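You operate a simulated robot arm through the tools that you are given. There is no shell and no other tool. Be economical: measure what you need, move in short steps, check, and stop when the job is done.

You run a simulated robot arm. Do the job below in one go: nothing can be reset, and whatever is moved stays where it is left.

## Task
Take the steel clamp and put it on the shelf under the drain bench. Put the plug from the top of the drain bench on the shelf under the drain bench. Take the steel jug and leave it on the top of the side table. Do these in any order. Set down upright: steel jug.

It is judged by the outcome, as a careful person would: the job done as asked, and still so three seconds after it is handed in. It fails if anything else is knocked over, pushed out of place, dropped, spilled or broken.

## Robot
A 7-joint arm with a two-finger parallel gripper on a trunk, on a base that drives. Base frame: it is fixed to the floor where the robot stands at the start and does not move with it; the origin is under the middle of the robot, x ahead of it, y to its left, z up. Units: mm, degrees, N and s.
With the tool pointing down near the work surface it reaches from about 200 to 740 mm from the robot's upright axis, wherever it stands. Its first joint turns from -166.0 to 166.0 degrees. Places, roughly: shelf under the drain bench [500, 0, 200]; steel jug (16x11x16 cm) [600, 500, 900]; top of the side table [400, -1200, 800]. Payload 1.57 kg.
The tool frame sits at the grasp point between the pads (the TCP): z along the fingers, y along the line on which they close. The tips reach 30 mm beyond it. Largest opening 110 mm; finger width 24, thickness 12; the body of the gripper, 48 by 112 mm, starts 78 mm behind the TCP.
Orientation is that of the tool frame in the base frame, as a unit quaternion [x, y, z, w]. With the fingers straight down and closing along the base's y, the tool's x points along the base's -x, its y along +y and its z along -z.

## Interface
- The arm moves only by the tool servo_tool. Its argument "deltas" is a list of rows, each a list of 3 entries, a list of its own where there are three numbers: the shift along the tool's x, y, z in mm, then the turn, a rotation vector about the tool's x, y, z in degrees, then the finger opening in mm, from 0 to 110. In form: [[[dx, dy, dz], [ax, ay, az], gripper], ...]. A call has 1 to 8 rows; each row shifts and turns the commanded pose from where the row before left it, along the tool's axes as they then stand. A row lasts 0.2 s, in which the tool goes at most 50 mm and 8.6 degrees; a call with a longer step from one row to the next is refused whole, and so is a gripper value outside its range. A pose out of reach is approached as far as the arm can. The call stops where the force on the tool passes 40 N (or 10 N more than at its start, if that is more) or the arm is blocked; 0.2 s more then pass. Each finger travels about 45 mm/s and halts on what it meets, pressing with about 40 N; the grip force reading is that of the motor and also rises with nothing between the fingers. The clock runs only during rows and for 0.2 s after the last one: add rows that do not move to give the fingers time. The reply holds the time, the measured pose of the TCP, the force on the tool along the base axes, the opening and the grip force, in the units named above and with some noise, with the torque about the TCP (base axes, N m) and any sound that the robot's microphone picked up.
- Cameras (640 x 400 px; columns grow to the right, rows downward): "scene" is now at [12.6, 127.6, 1530]; the picture's right is [-0.32, -0.95, 0.00], its down [-0.73, 0.25, -0.64] and it looks along [0.60, -0.20, -0.77] (base axes); focal length 269 px, centre (320, 200). "wrist" rides on the gripper at [70, 16, -141] in the tool frame; the picture's right is [-0.23, 0.97, 0.00], its down [-0.86, -0.20, -0.48] and it looks along [-0.47, -0.11, 0.88] (tool axes); focal length 222 px, centre (320, 200). There is no depth. A picture from a camera that has moved, and an enlarged one, comes with that camera's place and axes in the base frame and with its lens.
- get_image(camera): a new picture of that camera. The clock stands still meanwhile.
- lift_body(by): slides the trunk up (or, below 0, down) by that many mm; the arm and the scene camera ride with it, the base frame stays. It gives what a move gives, with no picture.
- drive_base(legs): drives the robot by 1 to 6 legs, each [ahead, turn to the left] in mm and degrees, along the robot's own axes; the way and the turn of a leg run together, so that a leg with both is an arc; at most 1500 mm and 180 degrees a leg. The arm and the cameras ride along, it lands a little off, and it stops where it bumps. It gives what a move gives.
- pan_tilt(pan, tilt): turns the head with the scene camera to pan (to the left, within 155 degrees either way) and tilt (down, from -29 to 69), counted from straight ahead of the robot. It gives what a move gives.
- zoom(camera, box): a new picture of the part [left, top, right, bottom] of that camera's present view, enlarged. The clock stands still meanwhile.
- job_done(): hands the job in; it is judged then, once.

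Go step by step. Nothing tells you exact positions but the pictures and the camera data: compare them with the known pose of the tool, close in by small moves and look again before you grip or let go. The budget is 165 turns and 112 pictures, counting those below and the enlarged ones. Unless the task says otherwise, let go and move clear before handing in, and close with one line.

The tools are called after ">>>" as a command line: name --argument value ..., lists and objects as JSON in quotes. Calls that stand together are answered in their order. servo_tool: Moves the arm, as the interface text tells. Its arguments: {"type":"object","properties":{"deltas":{"type":"array","items":{"type":"array"}}},"required":["deltas"]} The other tools are called the same way: lift_body (by) slides the trunk up or down; drive_base (legs) drives the base; pan_tilt (pan, tilt) turns the head that bears the scene camera; get_image (camera) takes a picture; zoom (camera, box) takes an enlarged picture of a part of a camera's view; job_done () hands the job in.

At the start:

```text
clock: 0.0
position: [416.6, -103.8, 1149.0]
tcp_rot: [0.0, 1.0, -0.001, 0.0]
ft_force: [-0.7, -0.2, 0.4]
moment: [0.01, 0.02, -0.02]
opening: 109.7
grasp_force: 0.0
trunk travel left (down, up): [-475.0, 115.0]
robot x, y, heading: [-1.9, 2.2, -0.1]
head pan, tilt: [-18.7, 50.4]
```

scene: 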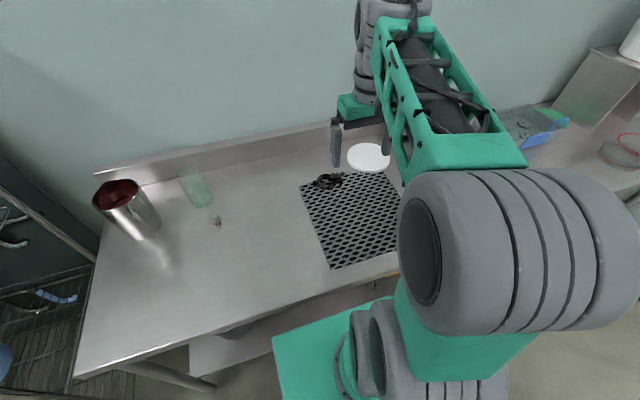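
wrist: 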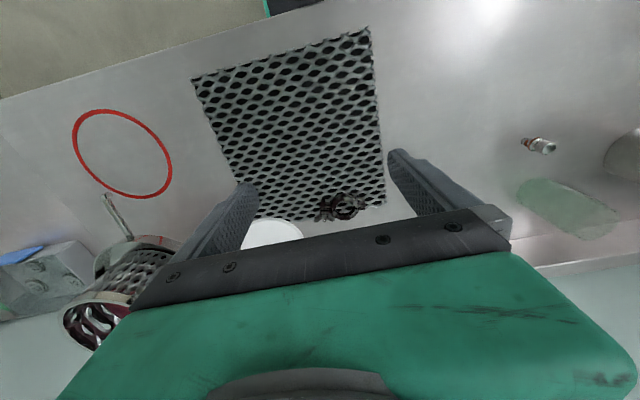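

I see a steel bench with a jug at the left, a small plug-like item, a glass, a drain mat with a dark object (maybe the clamp) and a white disc. I'll take closer looks before moving.

>>> zoom --camera "scene" --box '[80, 130, 280, 255]'

>>> zoom --camera "scene" --box '[280, 130, 420, 220]'

>>> zoom --camera "wrist" --box '[0, 60, 200, 380]'

>>> pan_tilt --pan -60 --tilt 40

>>> get_image --camera "scene"

```text
3.20 times, centred on (180, 192) of scene
camera zoom: at [12.6, 127.6, 1530.0], right [-0.32, -0.95, 0.0], down [-0.73, 0.25, -0.64], along [0.6, -0.2, -0.77], focal length 862 px, centre (768, 224)
```

zoom: 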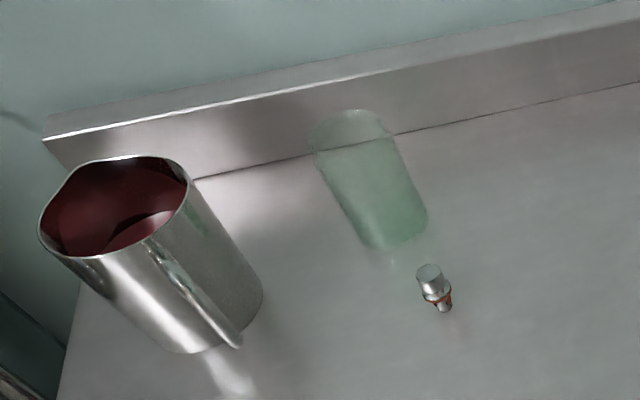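

```text
4.44 times, centred on (350, 175) of scene
camera zoom: at [12.6, 127.6, 1530.0], right [-0.32, -0.95, 0.0], down [-0.73, 0.25, -0.64], along [0.6, -0.2, -0.77], focal length 1198 px, centre (187, 311)
```

zoom: 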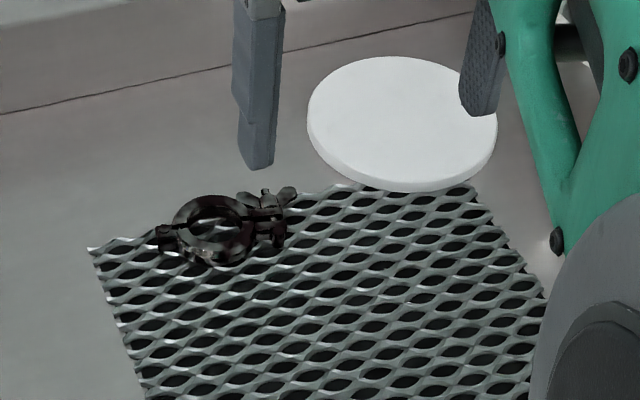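

```text
1.25 times, centred on (100, 220) of wrist
camera zoom: at [346.4, -88.0, 1290.5], right [0.23, 0.97, 0.0], down [0.86, -0.2, 0.48], along [0.47, -0.11, -0.88], focal length 278 px, centre (595, 175)
```

zoom: 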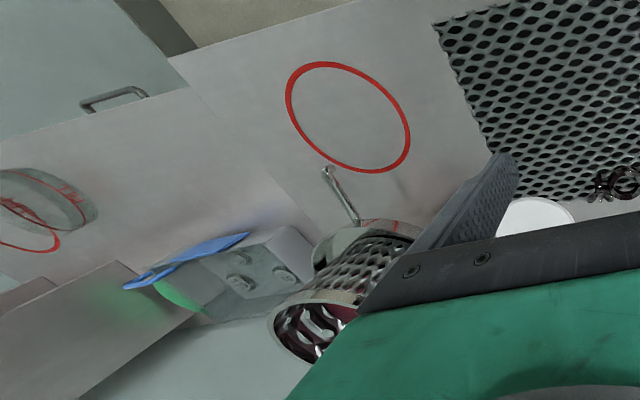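

```text
clock: 1.1
position: [417.1, -103.6, 1148.8]
tcp_rot: [0.0, 1.0, 0.0, 0.001]
ft_force: [-0.2, 0.4, -0.1]
moment: [0.0, -0.02, 0.0]
opening: 109.7
grasp_force: 0.1
trunk travel left (down, up): [-475.0, 115.0]
robot x, y, heading: [-0.2, -1.4, 0.1]
head pan, tilt: [-60.0, 40.0]
```

```text
106 pictures are left
camera scene: at [-17.4, 78.5, 1544.7], right [-0.87, -0.5, 0.0], down [-0.32, 0.56, -0.77], along [0.38, -0.66, -0.64], focal length 269 px, centre (320, 200)
```

scene: 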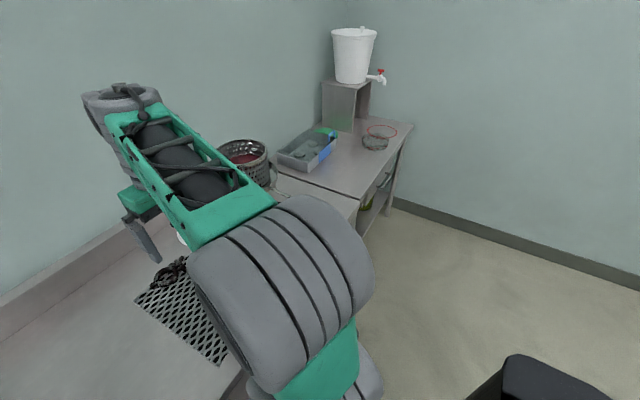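

The clamp (tri-clamp ring) is at about (598,-98), the upright plug near (552,276), and the jug at the left end. I'll look at the left side and the bench's lower parts.

>>> pan_tilt --pan 35 --tilt 55

>>> get_image --camera "scene"

>>> zoom --camera "scene" --box '[260, 0, 500, 150]'

```text
clock: 2.8
position: [418.1, -103.4, 1148.0]
tcp_rot: [0.0, 1.0, 0.0, 0.0]
ft_force: [-0.1, -0.6, -0.1]
moment: [-0.05, 0.01, 0.0]
opening: 109.9
grasp_force: 0.2
trunk travel left (down, up): [-475.0, 115.0]
robot x, y, heading: [3.8, 0.0, 0.1]
head pan, tilt: [35.0, 55.0]
```

```text
105 pictures are left
camera scene: at [-0.9, 193.4, 1524.1], right [0.57, -0.82, 0.0], down [-0.67, -0.47, -0.57], along [0.47, 0.33, -0.82], focal length 269 px, centre (320, 200)
```

scene: 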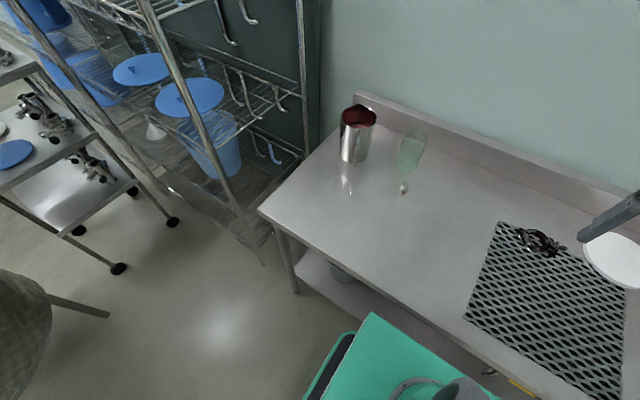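

```text
2.67 times, centred on (380, 75) of scene
camera zoom: at [-0.9, 193.4, 1524.1], right [0.57, -0.82, 0.0], down [-0.67, -0.47, -0.57], along [0.47, 0.33, -0.82], focal length 718 px, centre (160, 533)
```

zoom: 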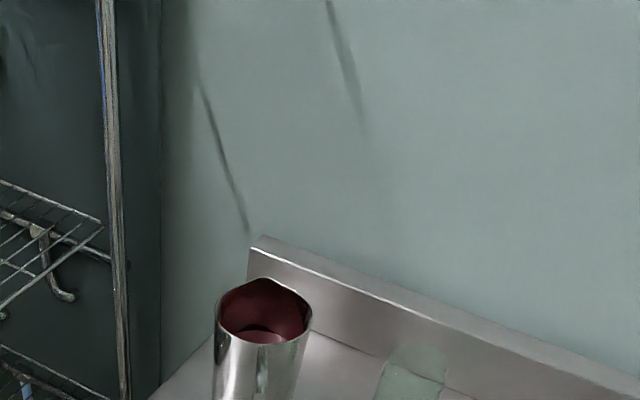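

Looking at the jug more closely for its handle and contents.

>>> zoom --camera "scene" --box '[320, 95, 440, 205]'

>>> zoom --camera "scene" --box '[260, 240, 540, 400]'

```text
3.64 times, centred on (380, 150) of scene
camera zoom: at [-0.9, 193.4, 1524.1], right [0.57, -0.82, 0.0], down [-0.67, -0.47, -0.57], along [0.47, 0.33, -0.82], focal length 980 px, centre (102, 382)
```

zoom: 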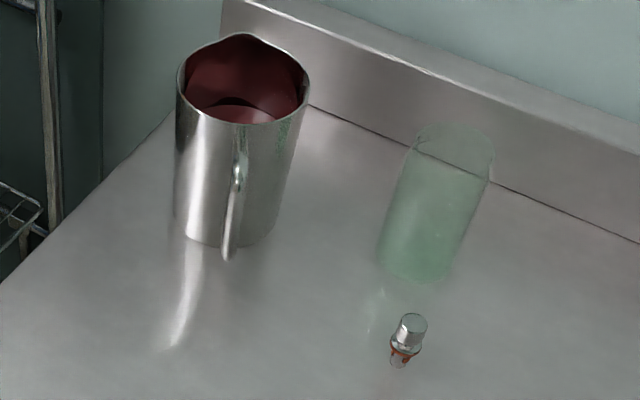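

```text
2.29 times, centred on (400, 320) of scene
camera zoom: at [-0.9, 193.4, 1524.1], right [0.57, -0.82, 0.0], down [-0.67, -0.47, -0.57], along [0.47, 0.33, -0.82], focal length 616 px, centre (137, -74)
```

zoom: 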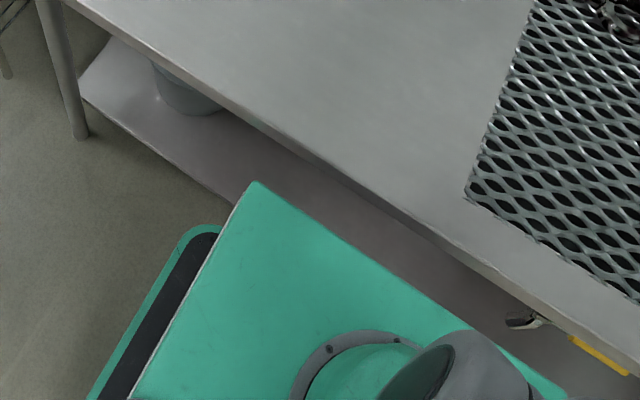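

The jug has its handle facing the robot, and the clamp lies flat on the mat. I'll move above the clamp for a closer wrist view.

>>> servo_tool --deltas '[[[-25, 0, 25], [0, 0, 0], 110], [[-25, 0, 25], [0, 0, 0], 110], [[-25, 0, 25], [0, 0, 0], 110], [[-25, 0, 25], [0, 0, 0], 110], [[-25, 0, 25], [0, 0, 0], 110]]'

>>> get_image --camera "wrist"

```text
clock: 4.0
position: [541.5, -103.3, 1021.6]
tcp_rot: [0.0, 1.0, -0.001, 0.001]
ft_force: [-0.7, 0.2, -0.7]
moment: [0.0, 0.01, 0.02]
opening: 109.7
grasp_force: 0.1
trunk travel left (down, up): [-475.0, 115.0]
robot x, y, heading: [1.1, -0.7, -0.1]
head pan, tilt: [35.0, 55.0]
```

```text
101 pictures are left
camera wrist: at [471.3, -87.4, 1163.6], right [0.23, 0.97, 0.0], down [0.85, -0.2, 0.48], along [0.47, -0.11, -0.88], focal length 222 px, centre (320, 200)
```

wrist: 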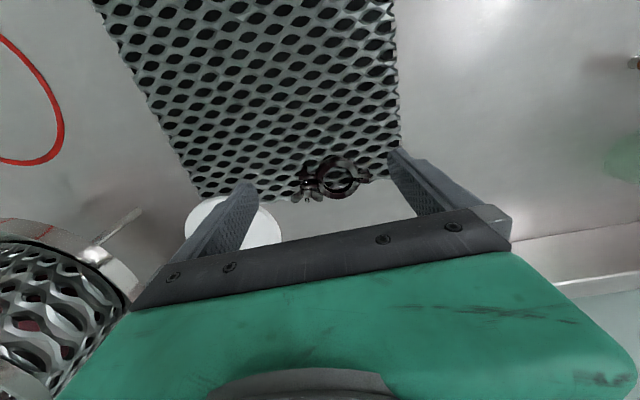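

Clamp ring centre is at about (596,-88), long axis along y. I'll turn the gripper 90° so it closes along x.

>>> servo_tool --deltas '[[[0, 0, 0], [0, 0, 8.5], 110], [[0, 0, 0], [0, 0, 8.5], 110], [[0, 0, 0], [0, 0, 8.5], 110], [[0, 0, 0], [0, 0, 8.5], 110], [[0, 0, 0], [0, 0, 8.5], 110], [[0, 0, 0], [0, 0, 8.5], 110], [[0, 0, 0], [0, 0, 8.5], 110], [[0, 0, 0], [0, 0, 8.5], 110]]'

>>> servo_tool --deltas '[[[0, 0, 0], [0, 0, 7.4], 110], [[0, 0, 0], [0, 0, 7.4], 110], [[0, 0, 0], [0, 0, 7.4], 110], [[5, 20, 0], [0, 0, 0], 110], [[5, 35, 0], [0, 0, 0], 110]]'

>>> get_image --camera "wrist"

```text
clock: 5.8
position: [541.5, -102.9, 1022.7]
tcp_rot: [0.56, 0.828, 0.0, -0.001]
ft_force: [0.4, 0.0, 0.2]
moment: [0.0, 0.01, -0.03]
opening: 110.2
grasp_force: 0.0
trunk travel left (down, up): [-475.0, 115.0]
robot x, y, heading: [-0.4, 1.0, -0.1]
head pan, tilt: [35.0, 55.0]
```

```text
clock: 7.0
position: [595.2, -95.1, 1023.0]
tcp_rot: [0.708, 0.706, -0.001, -0.001]
ft_force: [0.5, 0.5, 0.9]
moment: [0.0, 0.01, 0.0]
opening: 110.0
grasp_force: 0.1
trunk travel left (down, up): [-475.0, 115.0]
robot x, y, heading: [2.5, -1.5, 0.0]
head pan, tilt: [35.0, 55.0]
```

```text
100 pictures are left
camera wrist: at [610.7, -25.9, 1164.6], right [0.97, -0.23, 0.0], down [-0.2, -0.85, 0.48], along [-0.11, -0.47, -0.88], focal length 222 px, centre (320, 200)
```

wrist: 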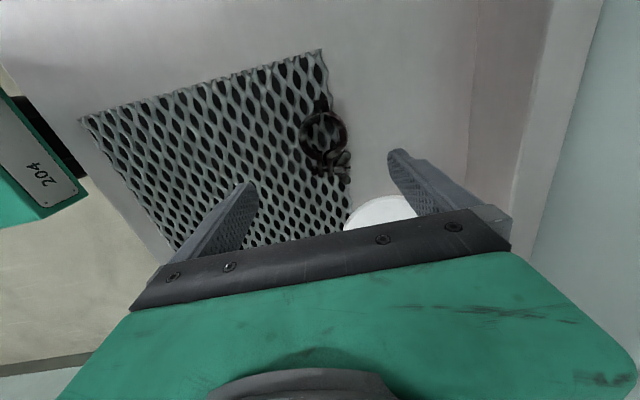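

Ring centre at about (599,-93), gripper aligned. Descending to just above it and looking again.

>>> servo_tool --deltas '[[[1, 2, 30], [0, 0, 0], 110], [[1, 2, 30], [0, 0, 0], 110], [[0, 0, 30], [0, 0, 0], 110], [[0, 0, 15], [0, 0, 0], 110]]'

>>> get_image --camera "wrist"

```text
clock: 8.0
position: [598.3, -91.2, 917.1]
tcp_rot: [0.709, 0.705, -0.001, 0.0]
ft_force: [-0.2, -0.3, 0.8]
moment: [0.0, -0.02, 0.0]
opening: 109.8
grasp_force: 0.0
trunk travel left (down, up): [-475.0, 115.0]
robot x, y, heading: [1.3, 0.2, -0.3]
head pan, tilt: [35.0, 55.0]
```

```text
99 pictures are left
camera wrist: at [615.4, -22.7, 1058.9], right [0.97, -0.23, 0.0], down [-0.2, -0.85, 0.48], along [-0.11, -0.47, -0.88], focal length 222 px, centre (320, 200)
```

wrist: 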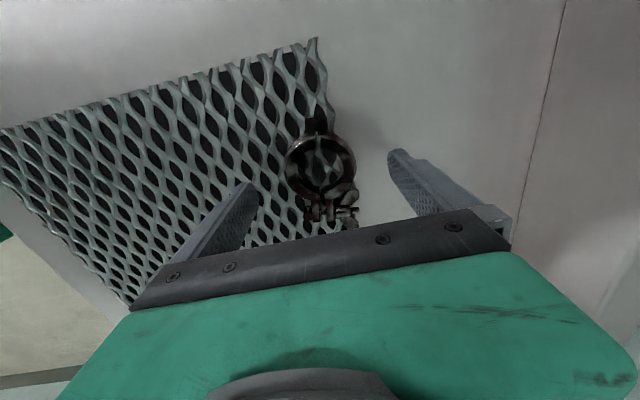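

Aligned. Lowering the tips around the ring.

>>> servo_tool --deltas '[[[0, 0, 8], [0, 0, 0], 110], [[0, 0, 8], [0, 0, 0], 110], [[0, 0, 0], [0, 0, 0], 110]]'

>>> zoom --camera "wrist" --box '[220, 90, 440, 230]'

```text
clock: 8.8
position: [600.6, -91.2, 902.3]
tcp_rot: [0.708, 0.706, 0.0, 0.0]
ft_force: [-0.1, 0.5, 0.0]
moment: [-0.02, 0.01, 0.01]
opening: 110.1
grasp_force: 0.0
trunk travel left (down, up): [-475.0, 115.0]
robot x, y, heading: [-2.3, 0.3, -0.3]
head pan, tilt: [35.0, 55.0]
```

```text
2.86 times, centred on (330, 160) of wrist
camera zoom: at [616.1, -22.4, 1044.2], right [0.97, -0.23, 0.0], down [-0.2, -0.85, 0.48], along [-0.11, -0.47, -0.88], focal length 635 px, centre (291, 314)
```

zoom: 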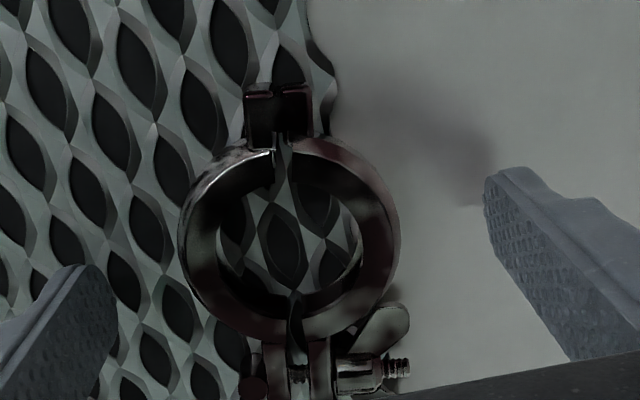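

Tips straddle the ring. Lower a touch and close.

>>> servo_tool --deltas '[[[0, 0, 4], [0, 0, 0], 110], [[0, 0, 0], [0, 0, 0], 80], [[0, 0, 0], [0, 0, 0], 60], [[0, 0, 0], [0, 0, 0], 40], [[0, 0, 0], [0, 0, 0], 40], [[0, 0, 0], [0, 0, 0], 40], [[0, 0, 0], [0, 0, 0], 40]]'

>>> zoom --camera "wrist" --box '[220, 90, 440, 230]'

```text
clock: 10.4
position: [601.0, -91.4, 899.1]
tcp_rot: [0.708, 0.706, 0.0, 0.0]
ft_force: [-0.4, 1.0, 0.2]
moment: [0.04, 0.0, 0.01]
opening: 64.3
grasp_force: 39.6
trunk travel left (down, up): [-475.0, 115.0]
robot x, y, heading: [-3.9, -3.2, 0.1]
head pan, tilt: [35.0, 55.0]
```

```text
2.86 times, centred on (330, 160) of wrist
camera zoom: at [616.3, -22.1, 1040.5], right [0.97, -0.23, 0.0], down [-0.2, -0.85, 0.48], along [-0.11, -0.47, -0.88], focal length 635 px, centre (291, 314)
```

zoom: 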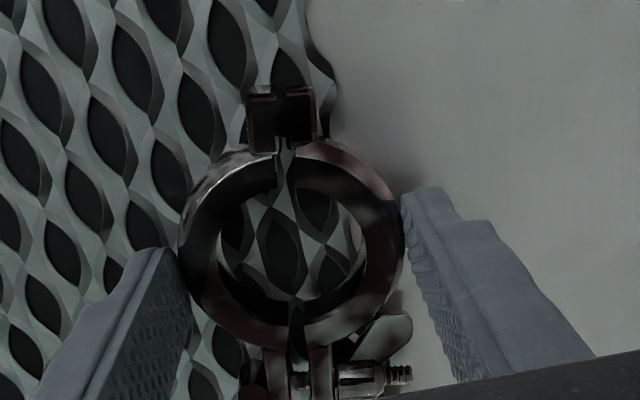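

Gripped at 64 mm. Lifting straight up and checking.

>>> servo_tool --deltas '[[[0, 0, -15], [0, 0, 0], 40], [[0, 0, -30], [0, 0, 0], 40], [[0, 0, -40], [0, 0, 0], 40], [[0, 0, -40], [0, 0, 0], 40]]'

>>> get_image --camera "wrist"

```text
clock: 11.4
position: [601.0, -92.2, 1022.6]
tcp_rot: [0.708, 0.706, -0.002, -0.001]
ft_force: [0.3, 0.4, -3.1]
moment: [0.05, -0.02, -0.01]
opening: 64.1
grasp_force: 39.5
trunk travel left (down, up): [-475.0, 115.0]
robot x, y, heading: [2.6, 1.0, 0.1]
head pan, tilt: [35.0, 55.0]
```

```text
96 pictures are left
camera wrist: at [616.8, -24.4, 1164.7], right [0.97, -0.23, 0.0], down [-0.2, -0.85, 0.48], along [-0.11, -0.47, -0.88], focal length 222 px, centre (320, 200)
```

wrist: 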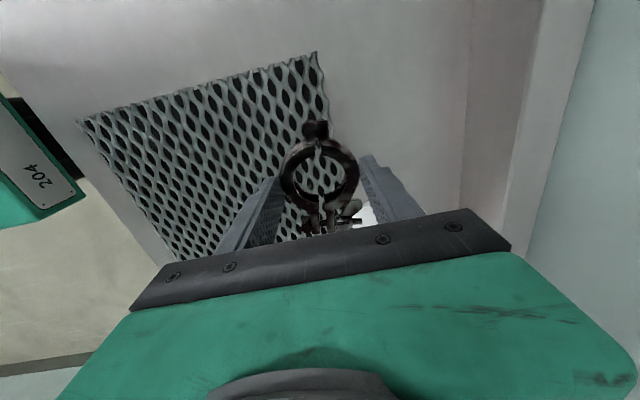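

Held. Retract the arm toward the robot while checking what is behind the robot before backing away.

>>> servo_tool --deltas '[[[0, -25, -25], [0, 0, 0], 40], [[0, -35, -25], [0, 0, 0], 40], [[0, -35, -10], [0, 0, 0], 40], [[0, -35, 0], [0, 0, 0], 40], [[0, -35, 0], [0, 0, 0], 40], [[0, -35, 0], [0, 0, 0], 40]]'

>>> pan_tilt --pan 150 --tilt 40

>>> get_image --camera "scene"

>>> pan_tilt --pan -140 --tilt 40

>>> get_image --camera "scene"

```text
clock: 12.8
position: [400.4, -93.7, 1084.1]
tcp_rot: [0.709, 0.706, 0.0, 0.0]
ft_force: [0.5, -0.6, -2.4]
moment: [0.02, -0.02, 0.03]
opening: 64.2
grasp_force: 39.8
trunk travel left (down, up): [-475.0, 115.0]
robot x, y, heading: [3.2, -0.8, 0.2]
head pan, tilt: [35.0, 55.0]
```

```text
clock: 14.7
position: [400.6, -93.5, 1084.0]
tcp_rot: [0.708, 0.706, 0.0, 0.0]
ft_force: [0.8, -0.2, -2.1]
moment: [0.05, 0.0, 0.02]
opening: 64.4
grasp_force: 40.5
trunk travel left (down, up): [-475.0, 115.0]
robot x, y, heading: [-0.5, -0.3, -0.1]
head pan, tilt: [150.0, 40.0]
```

```text
95 pictures are left
camera scene: at [-133.5, 194.6, 1544.7], right [0.5, 0.87, 0.0], down [0.56, -0.32, -0.77], along [-0.66, 0.38, -0.64], focal length 269 px, centre (320, 200)
```

scene: 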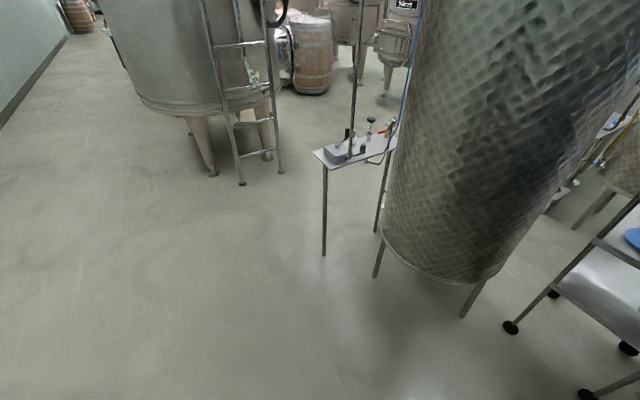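

```text
clock: 18.7
position: [401.2, -95.0, 1083.9]
tcp_rot: [0.708, 0.706, 0.001, 0.0]
ft_force: [-0.7, 0.5, -2.3]
moment: [0.04, 0.02, 0.01]
opening: 64.0
grasp_force: 40.2
trunk travel left (down, up): [-475.0, 115.0]
robot x, y, heading: [-3.7, -0.4, -0.0]
head pan, tilt: [-140.0, 40.0]
```

```text
94 pictures are left
camera scene: at [-125.0, 97.4, 1544.8], right [-0.64, 0.77, 0.0], down [0.49, 0.41, -0.77], along [-0.59, -0.49, -0.64], focal length 269 px, centre (320, 200)
```

scene: 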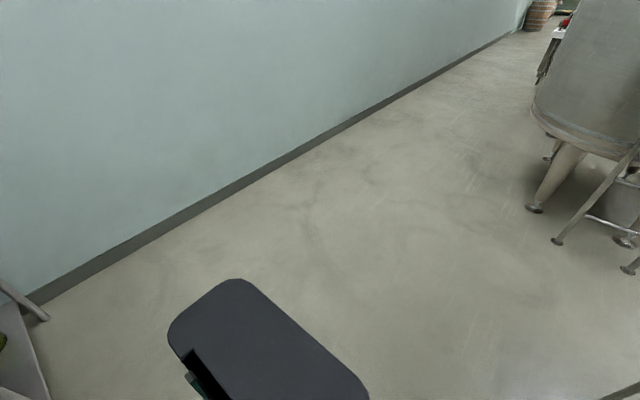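

There is open floor behind. Back up 500 mm, then view the shelf.

>>> drive_base --legs '[[-500, 0]]'

>>> pan_tilt --pan 0 --tilt 50

>>> get_image --camera "scene"

```text
clock: 21.6
position: [-95.4, -94.3, 1083.7]
tcp_rot: [0.707, 0.707, -0.001, 0.0]
ft_force: [-0.6, 1.1, -1.6]
moment: [0.03, -0.05, 0.04]
opening: 64.2
grasp_force: 40.4
trunk travel left (down, up): [-475.0, 115.0]
robot x, y, heading: [-497.2, -3.1, 0.3]
head pan, tilt: [-140.0, 40.0]
```

```text
clock: 23.9
position: [-94.2, -92.6, 1083.7]
tcp_rot: [0.706, 0.708, 0.0, 0.0]
ft_force: [0.1, 0.8, -2.8]
moment: [0.04, -0.02, 0.02]
opening: 64.3
grasp_force: 39.5
trunk travel left (down, up): [-475.0, 115.0]
robot x, y, heading: [-495.8, -1.6, 0.5]
head pan, tilt: [0.0, 50.0]
```

```text
93 pictures are left
camera scene: at [-479.4, 150.9, 1530.6], right [0.0, -1.0, 0.0], down [-0.77, 0.0, -0.64], along [0.64, 0.0, -0.77], focal length 269 px, centre (320, 200)
```

scene: 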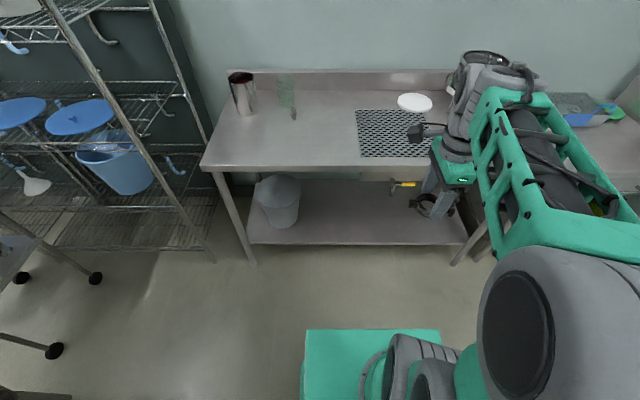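

The shelf is clear between the bucket (y>270) and the drain valve (y≈-150); its front edge is near x=300. I'll lower the trunk fully here, clear of the bench.

>>> lift_body --by -470

>>> pan_tilt --pan 0 --tilt 35

>>> get_image --camera "scene"

>>> get_image --camera "wrist"

```text
refused: -470 is not a number from -400 to 400
```

```text
clock: 24.6
position: [-94.5, -93.1, 1082.8]
tcp_rot: [0.707, 0.707, 0.001, 0.0]
ft_force: [0.2, 0.7, -2.5]
moment: [0.05, -0.02, 0.01]
opening: 63.9
grasp_force: 39.8
trunk travel left (down, up): [-475.0, 115.0]
robot x, y, heading: [-497.4, -2.1, 0.2]
head pan, tilt: [0.0, 35.0]
```

```text
92 pictures are left
camera scene: at [-468.4, 151.0, 1552.2], right [0.0, -1.0, 0.0], down [-0.57, 0.0, -0.82], along [0.82, 0.0, -0.57], focal length 269 px, centre (320, 200)
```

scene: 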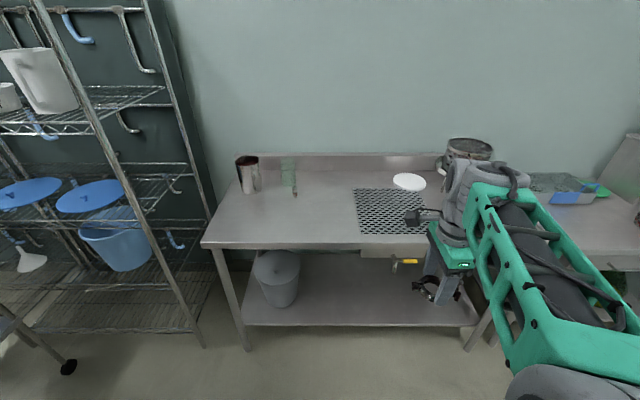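

```text
91 pictures are left
camera wrist: at [-79.0, -24.2, 1225.9], right [0.97, -0.23, 0.0], down [-0.2, -0.86, 0.48], along [-0.11, -0.47, -0.88], focal length 222 px, centre (320, 200)
```

wrist: 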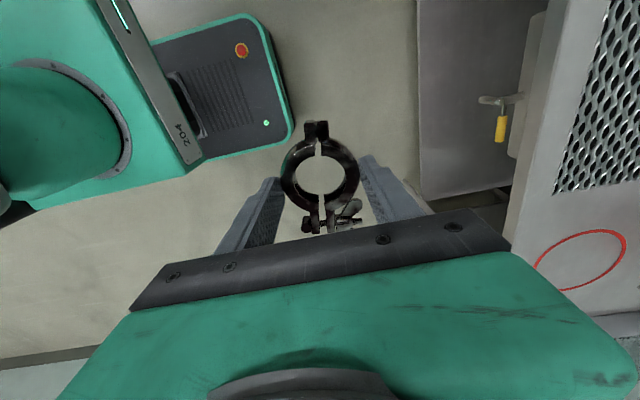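

Trunk moves are limited to 400 at a time; lowering in two steps.

>>> lift_body --by -400

>>> lift_body --by -70

>>> get_image --camera "scene"

>>> get_image --camera "wrist"

```text
clock: 28.4
position: [-94.7, -93.1, 683.8]
tcp_rot: [0.707, 0.708, 0.001, 0.0]
ft_force: [-0.3, 0.6, -2.8]
moment: [0.06, -0.02, -0.03]
opening: 64.3
grasp_force: 39.9
trunk travel left (down, up): [-75.0, 515.0]
robot x, y, heading: [-496.1, -2.1, 0.3]
head pan, tilt: [0.0, 35.0]
```

```text
clock: 29.5
position: [-95.0, -92.0, 613.3]
tcp_rot: [0.706, 0.708, 0.0, 0.0]
ft_force: [-0.3, 0.7, -2.1]
moment: [0.0, 0.01, 0.01]
opening: 64.0
grasp_force: 39.7
trunk travel left (down, up): [-5.0, 585.0]
robot x, y, heading: [-496.2, -1.6, 0.4]
head pan, tilt: [0.0, 35.0]
```

```text
90 pictures are left
camera scene: at [-468.4, 151.0, 1082.3], right [0.0, -1.0, 0.0], down [-0.57, 0.0, -0.82], along [0.82, 0.0, -0.57], focal length 269 px, centre (320, 200)
```

scene: 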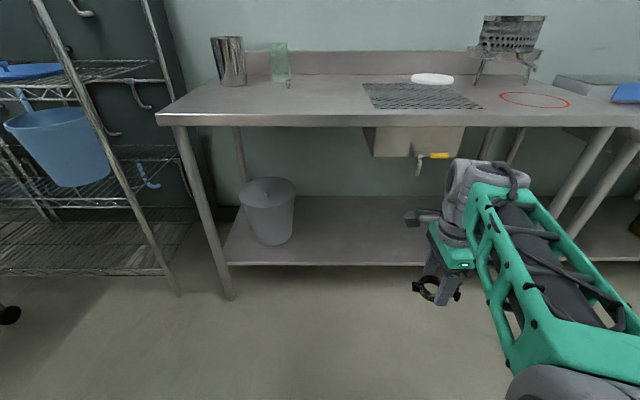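

```text
89 pictures are left
camera wrist: at [-79.0, -24.2, 756.0], right [0.97, -0.23, 0.0], down [-0.2, -0.86, 0.48], along [-0.11, -0.47, -0.88], focal length 222 px, centre (320, 200)
```

wrist: 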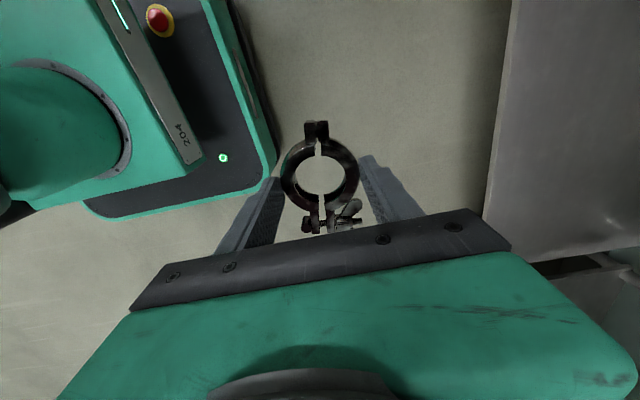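

Clear view under the bench: sink box sits under the mat, bucket at left; free zone is about y=50–220. I'll extend the arm forward and left, then lower in front of the shelf.

>>> servo_tool --deltas '[[[27, 38, 0], [0, 0, 0], 40], [[27, 38, 0], [0, 0, 0], 40], [[27, 38, 0], [0, 0, 0], 40], [[27, 38, 0], [0, 0, 0], 40], [[27, 38, 0], [0, 0, 0], 40], [[27, 38, 0], [0, 0, 0], 40], [[27, 38, 0], [0, 0, 0], 40]]'

>>> servo_tool --deltas '[[[0, 0, 40], [0, 0, 0], 40], [[0, 0, 40], [0, 0, 0], 40], [[0, 0, 40], [0, 0, 0], 40], [[0, 0, 40], [0, 0, 0], 40], [[0, 0, 40], [0, 0, 0], 40], [[0, 0, 40], [0, 0, 0], 40], [[0, 0, 40], [0, 0, 0], 40]]'

>>> get_image --camera "scene"

>>> get_image --camera "wrist"

```text
clock: 31.1
position: [170.5, 95.6, 611.5]
tcp_rot: [0.706, 0.708, 0.0, 0.0]
ft_force: [-1.6, -0.6, -1.3]
moment: [0.04, 0.0, 0.0]
opening: 64.0
grasp_force: 40.2
trunk travel left (down, up): [-5.0, 585.0]
robot x, y, heading: [-495.7, 0.7, 0.2]
head pan, tilt: [0.0, 35.0]
```

```text
clock: 32.7
position: [172.5, 94.4, 335.1]
tcp_rot: [0.707, 0.708, 0.0, 0.001]
ft_force: [-0.1, 0.5, -1.2]
moment: [0.08, -0.03, 0.0]
opening: 64.1
grasp_force: 40.5
trunk travel left (down, up): [-5.0, 585.0]
robot x, y, heading: [-493.5, -1.9, 0.2]
head pan, tilt: [0.0, 35.0]
```

```text
88 pictures are left
camera scene: at [-468.5, 151.0, 1082.4], right [0.0, -1.0, 0.0], down [-0.57, 0.0, -0.82], along [0.82, 0.0, -0.57], focal length 269 px, centre (320, 200)
```

scene: 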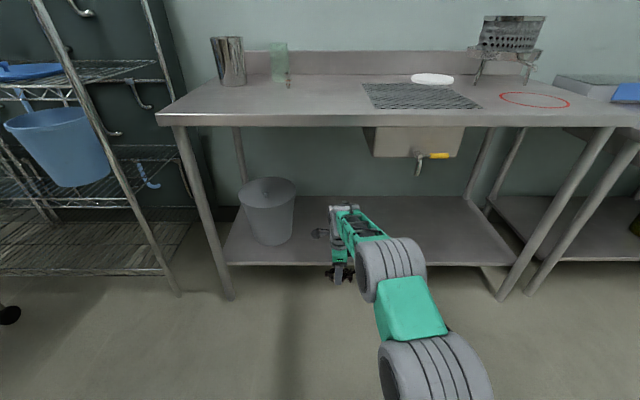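

```text
87 pictures are left
camera wrist: at [186.4, 163.0, 476.9], right [0.97, -0.23, 0.0], down [-0.2, -0.86, 0.48], along [-0.11, -0.47, -0.88], focal length 222 px, centre (320, 200)
```

wrist: 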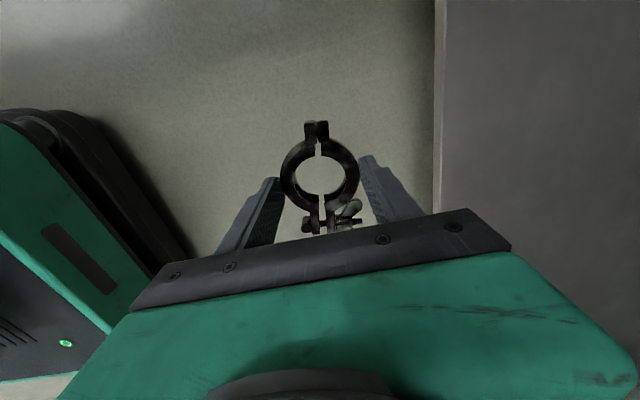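

Arm is low with good clearance beneath the bench. Shift slightly left, away from the sink box, then drive ahead 230 mm.

>>> servo_tool --deltas '[[[20, 0, 10], [0, 0, 0], 40], [[20, 0, 10], [0, 0, 0], 40]]'

>>> drive_base --legs '[[230, 0]]'

>>> get_image --camera "scene"

>>> get_image --camera "wrist"

```text
clock: 33.3
position: [170.7, 135.4, 316.6]
tcp_rot: [0.707, 0.708, 0.0, 0.0]
ft_force: [0.4, 0.0, -2.0]
moment: [0.05, 0.0, -0.02]
opening: 64.3
grasp_force: 39.6
trunk travel left (down, up): [-5.0, 585.0]
robot x, y, heading: [-495.2, -3.5, 0.3]
head pan, tilt: [0.0, 35.0]
```

```text
clock: 35.0
position: [401.0, 132.9, 316.2]
tcp_rot: [0.708, 0.706, 0.0, 0.0]
ft_force: [-0.4, 0.8, -2.6]
moment: [0.04, 0.05, -0.02]
opening: 64.3
grasp_force: 39.8
trunk travel left (down, up): [-5.0, 585.0]
robot x, y, heading: [-267.7, -1.7, -0.4]
head pan, tilt: [0.0, 35.0]
```

```text
86 pictures are left
camera scene: at [-239.2, 151.5, 1082.3], right [0.0, -1.0, 0.0], down [-0.57, 0.0, -0.82], along [0.82, 0.0, -0.57], focal length 269 px, centre (320, 200)
```

scene: 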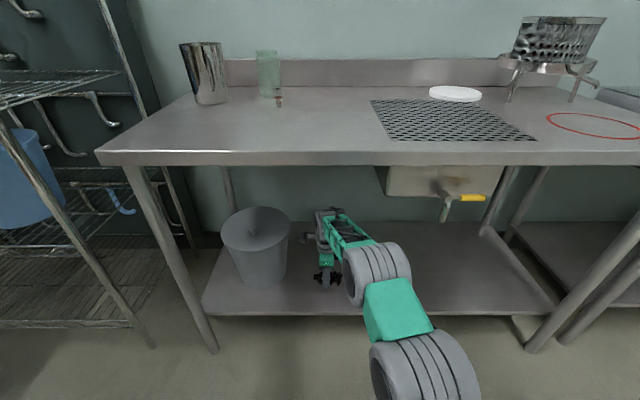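

```text
85 pictures are left
camera wrist: at [416.6, 201.6, 458.5], right [0.97, -0.23, 0.0], down [-0.2, -0.85, 0.48], along [-0.11, -0.47, -0.88], focal length 222 px, centre (320, 200)
```

wrist: 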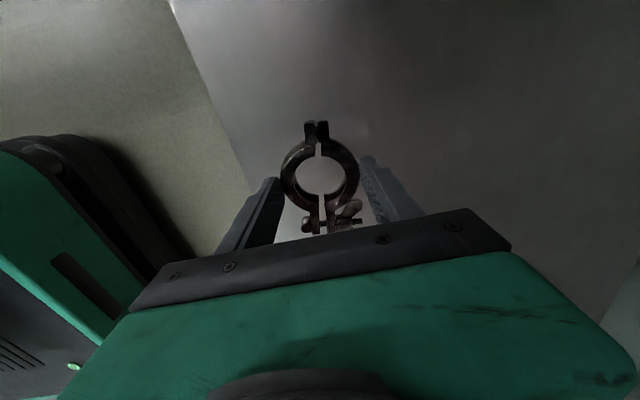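

The clamp is above the shelf. Lowering in steps until contact.

>>> servo_tool --deltas '[[[0, 0, 20], [0, 0, 0], 40], [[0, 0, 20], [0, 0, 0], 40], [[0, 0, 8], [0, 0, 0], 40], [[0, 0, 5], [0, 0, 0], 40], [[0, 0, 5], [0, 0, 0], 40]]'

>>> get_image --camera "wrist"

```text
clock: 36.2
position: [401.8, 132.6, 258.8]
tcp_rot: [0.708, 0.706, 0.0, 0.0]
ft_force: [-0.2, 0.1, -3.1]
moment: [0.04, 0.01, 0.03]
opening: 64.0
grasp_force: 40.2
trunk travel left (down, up): [-5.0, 585.0]
robot x, y, heading: [-269.0, 0.8, 0.0]
head pan, tilt: [0.0, 35.0]
```

```text
84 pictures are left
camera wrist: at [416.2, 200.8, 401.4], right [0.97, -0.23, 0.0], down [-0.2, -0.85, 0.48], along [-0.11, -0.47, -0.88], focal length 222 px, centre (320, 200)
```

wrist: 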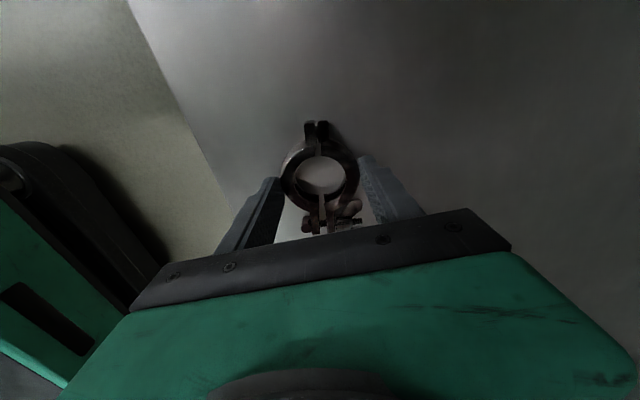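

Still no contact; continuing in small steps.

>>> servo_tool --deltas '[[[0, 0, 4], [0, 0, 0], 40], [[0, 0, 4], [0, 0, 0], 40], [[0, 0, 4], [0, 0, 0], 40], [[0, 0, 3], [0, 0, 0], 40], [[0, 0, 3], [0, 0, 0], 40], [[0, 0, 3], [0, 0, 0], 40]]'

```text
clock: 37.3
position: [405.1, 134.4, 252.0]
tcp_rot: [0.709, 0.705, 0.004, 0.003]
ft_force: [-7.4, -1.1, 17.6]
moment: [-0.1, 0.88, 0.05]
opening: 64.3
grasp_force: 39.9
trunk travel left (down, up): [-5.0, 585.0]
robot x, y, heading: [-266.8, 0.5, -0.2]
head pan, tilt: [0.0, 35.0]
stopped in row 5: the force on the tool passed its limit (the readings are from after the stop); the commanded pose is now the measured one
```

Contact with the shelf. Ease up 1 mm and open.

>>> servo_tool --deltas '[[[0, 0, -1], [0, 0, 0], 64], [[0, 0, 0], [0, 0, 0], 80], [[0, 0, 0], [0, 0, 0], 100], [[0, 0, 0], [0, 0, 0], 110], [[0, 0, 0], [0, 0, 0], 110]]'

>>> get_image --camera "wrist"

```text
clock: 38.5
position: [403.7, 132.4, 250.8]
tcp_rot: [0.708, 0.706, 0.005, 0.003]
ft_force: [11.7, -1.1, 13.0]
moment: [-0.1, 0.37, 0.22]
opening: 99.6
grasp_force: 0.1
trunk travel left (down, up): [-5.0, 585.0]
robot x, y, heading: [-267.0, 0.8, 0.1]
head pan, tilt: [0.0, 35.0]
```

```text
83 pictures are left
camera wrist: at [419.5, 201.8, 392.9], right [0.97, -0.23, 0.01], down [-0.21, -0.86, 0.47], along [-0.1, -0.46, -0.88], focal length 222 px, centre (320, 200)
```

wrist: 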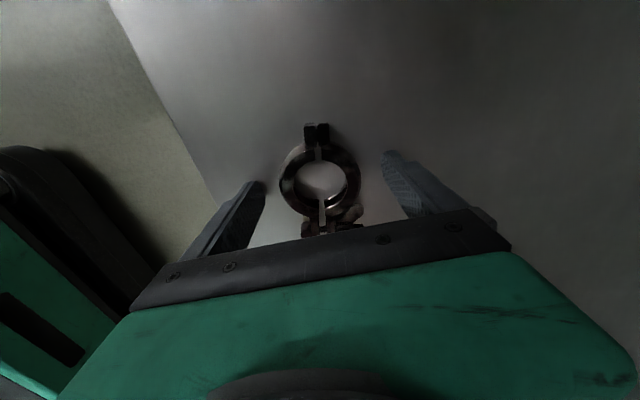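

Released. Lift straight up to z≈330 and look at it.

>>> servo_tool --deltas '[[[0, 0, -5], [0, 0, 0], 110], [[0, 0, -25], [0, 0, 0], 110], [[0, 0, -40], [0, 0, 0], 110]]'

>>> get_image --camera "wrist"

>>> get_image --camera "scene"

```text
clock: 39.3
position: [402.5, 131.8, 317.7]
tcp_rot: [0.708, 0.706, 0.002, 0.001]
ft_force: [-0.2, -0.4, -0.8]
moment: [-0.01, 0.01, 0.01]
opening: 110.3
grasp_force: 0.0
trunk travel left (down, up): [-5.0, 585.0]
robot x, y, heading: [-268.6, 2.3, -0.1]
head pan, tilt: [0.0, 35.0]
```

```text
82 pictures are left
camera wrist: at [417.6, 200.2, 459.0], right [0.97, -0.23, 0.0], down [-0.2, -0.85, 0.48], along [-0.11, -0.46, -0.88], focal length 222 px, centre (320, 200)
```

wrist: 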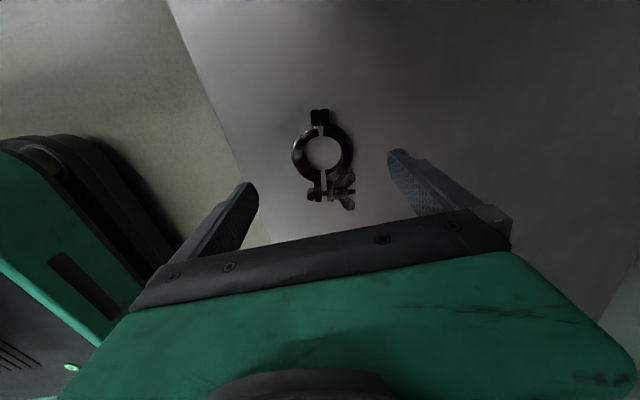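

```text
81 pictures are left
camera scene: at [-239.2, 151.5, 1082.2], right [0.0, -1.0, 0.0], down [-0.57, 0.0, -0.82], along [0.82, 0.0, -0.57], focal length 269 px, centre (320, 200)
```

scene: 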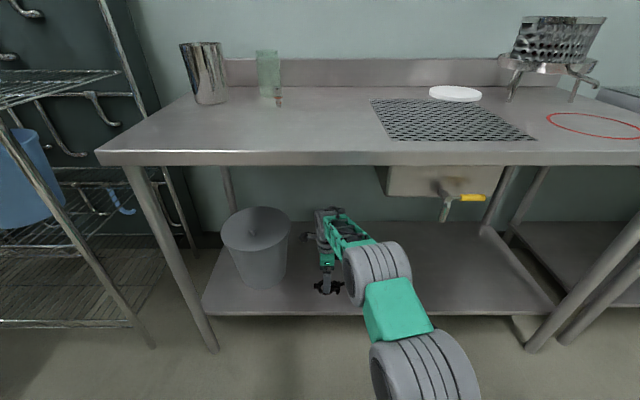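

Clamp is safely on the shelf. Back out from under the bench, then raise arm and trunk.

>>> drive_base --legs '[[-260, 0]]'

>>> lift_body --by 400

>>> lift_body --by 160

>>> servo_tool --deltas '[[[0, -20, -40], [0, 0, 0], 110], [[0, -20, -40], [0, 0, 0], 110], [[0, -20, -40], [0, 0, 0], 110], [[0, -20, -40], [0, 0, 0], 110], [[0, -20, -40], [0, 0, 0], 110], [[0, -20, -20], [0, 0, 0], 110]]'

>>> get_image --camera "scene"

```text
clock: 41.2
position: [150.2, 129.1, 317.3]
tcp_rot: [0.709, 0.705, 0.003, 0.002]
ft_force: [-0.2, 0.5, -0.3]
moment: [0.0, 0.01, -0.02]
opening: 109.8
grasp_force: 0.0
trunk travel left (down, up): [-5.0, 585.0]
robot x, y, heading: [-522.3, 2.5, -0.3]
head pan, tilt: [0.0, 35.0]
```

```text
clock: 45.0
position: [150.7, 129.4, 718.2]
tcp_rot: [0.709, 0.705, 0.003, 0.001]
ft_force: [-0.1, -0.2, 1.3]
moment: [0.02, -0.03, 0.0]
opening: 110.0
grasp_force: 0.1
trunk travel left (down, up): [-405.0, 185.0]
robot x, y, heading: [-521.8, 1.8, -0.2]
head pan, tilt: [0.0, 35.0]
```

```text
clock: 46.8
position: [149.3, 128.9, 877.5]
tcp_rot: [0.71, 0.704, 0.004, 0.002]
ft_force: [0.2, -0.5, -0.6]
moment: [0.0, 0.01, -0.01]
opening: 110.2
grasp_force: 0.0
trunk travel left (down, up): [-565.0, 25.0]
robot x, y, heading: [-520.3, 0.1, -0.3]
head pan, tilt: [0.0, 35.0]
```

```text
clock: 48.2
position: [28.1, 128.8, 1095.5]
tcp_rot: [0.71, 0.704, 0.003, 0.002]
ft_force: [-0.3, 0.5, -0.5]
moment: [0.04, 0.01, 0.0]
opening: 110.2
grasp_force: 0.1
trunk travel left (down, up): [-565.0, 25.0]
robot x, y, heading: [-521.2, 0.5, -0.4]
head pan, tilt: [0.0, 35.0]
```

```text
80 pictures are left
camera scene: at [-493.2, 151.9, 1642.3], right [0.0, -1.0, 0.0], down [-0.57, 0.0, -0.82], along [0.82, 0.0, -0.57], focal length 269 px, centre (320, 200)
```

scene: 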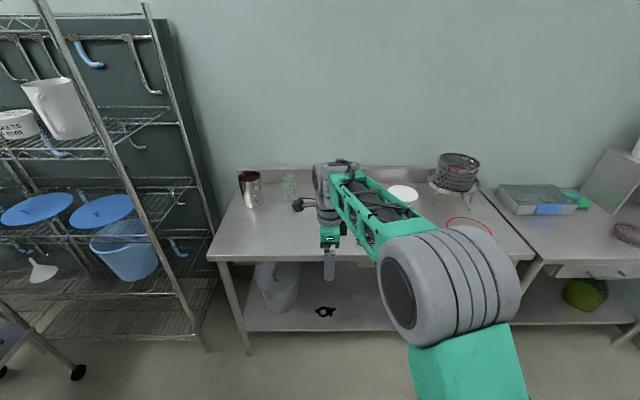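

Clamp visible on shelf. Now go for the plug: turn the gripper back to close along y, and drive forward.

>>> servo_tool --deltas '[[[0, 0, 0], [0, 0, -8.5], 110], [[0, 0, 0], [0, 0, -8.5], 110], [[0, 0, 0], [0, 0, -8.5], 110], [[0, 0, 0], [0, 0, -8.5], 110], [[0, 0, 0], [0, 0, -8.5], 110], [[0, 0, 0], [0, 0, -8.5], 110], [[0, 0, 0], [0, 0, -8.5], 110], [[0, 0, 0], [0, 0, -8.5], 80]]'

>>> servo_tool --deltas '[[[0, 0, 0], [0, 0, -7.3], 60], [[0, 0, 0], [0, 0, -7.3], 60], [[0, 0, 0], [0, 0, -7.3], 60]]'

>>> drive_base --legs '[[470, 0]]'

>>> get_image --camera "wrist"

```text
clock: 50.0
position: [27.9, 129.4, 1096.1]
tcp_rot: [0.193, 0.981, 0.001, 0.004]
ft_force: [-0.1, 0.1, 0.1]
moment: [0.0, 0.03, 0.0]
opening: 79.5
grasp_force: 0.0
trunk travel left (down, up): [-565.0, 25.0]
robot x, y, heading: [-518.2, -1.4, -0.2]
head pan, tilt: [0.0, 35.0]
```

```text
clock: 50.8
position: [28.0, 129.9, 1097.6]
tcp_rot: [0.003, 1.0, 0.0, 0.004]
ft_force: [-0.3, 0.6, 0.4]
moment: [0.0, -0.01, -0.01]
opening: 59.9
grasp_force: 0.1
trunk travel left (down, up): [-565.0, 25.0]
robot x, y, heading: [-521.1, 2.2, -0.3]
head pan, tilt: [0.0, 35.0]
```

```text
clock: 53.7
position: [504.4, 120.3, 1097.6]
tcp_rot: [0.009, 1.0, 0.002, 0.004]
ft_force: [0.2, -0.6, -0.3]
moment: [-0.02, -0.01, -0.01]
opening: 59.8
grasp_force: 0.0
trunk travel left (down, up): [-565.0, 25.0]
robot x, y, heading: [-50.0, -4.4, -0.7]
head pan, tilt: [0.0, 35.0]
```

```text
79 pictures are left
camera wrist: at [432.8, 137.2, 1238.5], right [0.24, 0.97, 0.0], down [0.85, -0.22, 0.48], along [0.47, -0.12, -0.88], focal length 222 px, centre (320, 200)
```

wrist: 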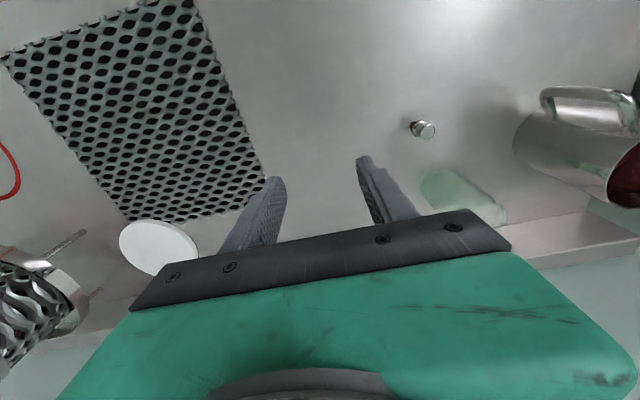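

Plug is at about (538,270). Moving above it.

>>> servo_tool --deltas '[[[-5, 30, 10], [0, 0, 0], 60], [[-5, 30, 20], [0, 0, 0], 60], [[-5, 30, 20], [0, 0, 0], 60], [[-5, 30, 25], [0, 0, 0], 60], [[-5, 28, 25], [0, 0, 0], 60]]'

>>> get_image --camera "wrist"

```text
clock: 54.9
position: [533.3, 267.6, 1000.0]
tcp_rot: [0.009, 1.0, 0.001, 0.003]
ft_force: [0.9, -0.3, 0.7]
moment: [0.0, 0.0, -0.01]
opening: 60.5
grasp_force: 0.0
trunk travel left (down, up): [-565.0, 25.0]
robot x, y, heading: [-45.8, -5.6, -0.7]
head pan, tilt: [0.0, 35.0]
```

```text
78 pictures are left
camera wrist: at [462.2, 284.3, 1142.0], right [0.24, 0.97, 0.0], down [0.85, -0.22, 0.48], along [0.47, -0.12, -0.87], focal length 222 px, centre (320, 200)
```

wrist: 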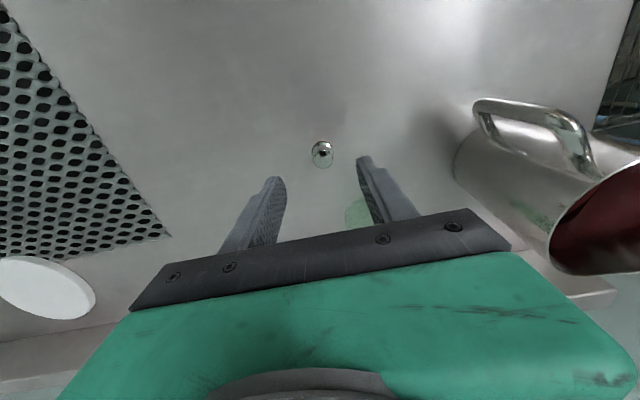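

Centre on the plug (540,267) and descend partway, then check.

>>> servo_tool --deltas '[[[-3, 0, 30], [0, 0, 0], 60], [[-3, 0, 30], [0, 0, 0], 60], [[0, 0, 20], [0, 0, 0], 60]]'

>>> zoom --camera "wrist" --box '[220, 90, 440, 230]'

```text
clock: 55.7
position: [539.1, 268.2, 917.1]
tcp_rot: [0.01, 1.0, 0.001, 0.003]
ft_force: [-0.6, 0.0, -0.2]
moment: [-0.01, 0.01, -0.01]
opening: 60.2
grasp_force: 0.1
trunk travel left (down, up): [-565.0, 25.0]
robot x, y, heading: [-46.0, -2.9, -0.7]
head pan, tilt: [0.0, 35.0]
```

```text
2.86 times, centred on (330, 160) of wrist
camera zoom: at [467.3, 285.0, 1058.8], right [0.24, 0.97, 0.0], down [0.85, -0.21, 0.48], along [0.47, -0.12, -0.88], focal length 635 px, centre (291, 314)
```

zoom: 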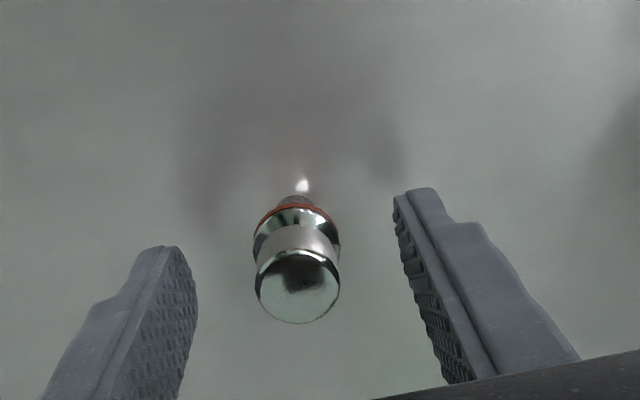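

Re-triangulating: the plug is about 60 mm tall at (531,271). Adjust, lower a bit, and check.

>>> servo_tool --deltas '[[[8, 3, 0], [0, 0, 0], 60], [[0, 0, 12], [0, 0, 0], 60]]'

>>> zoom --camera "wrist" --box '[220, 90, 440, 230]'

```text
clock: 56.3
position: [530.0, 272.9, 904.7]
tcp_rot: [0.009, 1.0, 0.0, 0.002]
ft_force: [0.8, 0.3, 0.3]
moment: [-0.02, -0.02, -0.01]
opening: 59.9
grasp_force: 0.0
trunk travel left (down, up): [-565.0, 25.0]
robot x, y, heading: [-46.8, -5.3, -0.8]
head pan, tilt: [0.0, 35.0]
```

```text
2.86 times, centred on (330, 160) of wrist
camera zoom: at [458.5, 289.4, 1046.6], right [0.24, 0.97, 0.0], down [0.85, -0.21, 0.48], along [0.47, -0.12, -0.88], focal length 635 px, centre (291, 314)
```

zoom: 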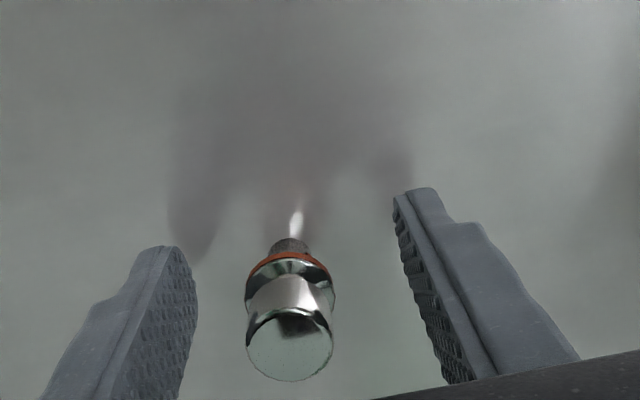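

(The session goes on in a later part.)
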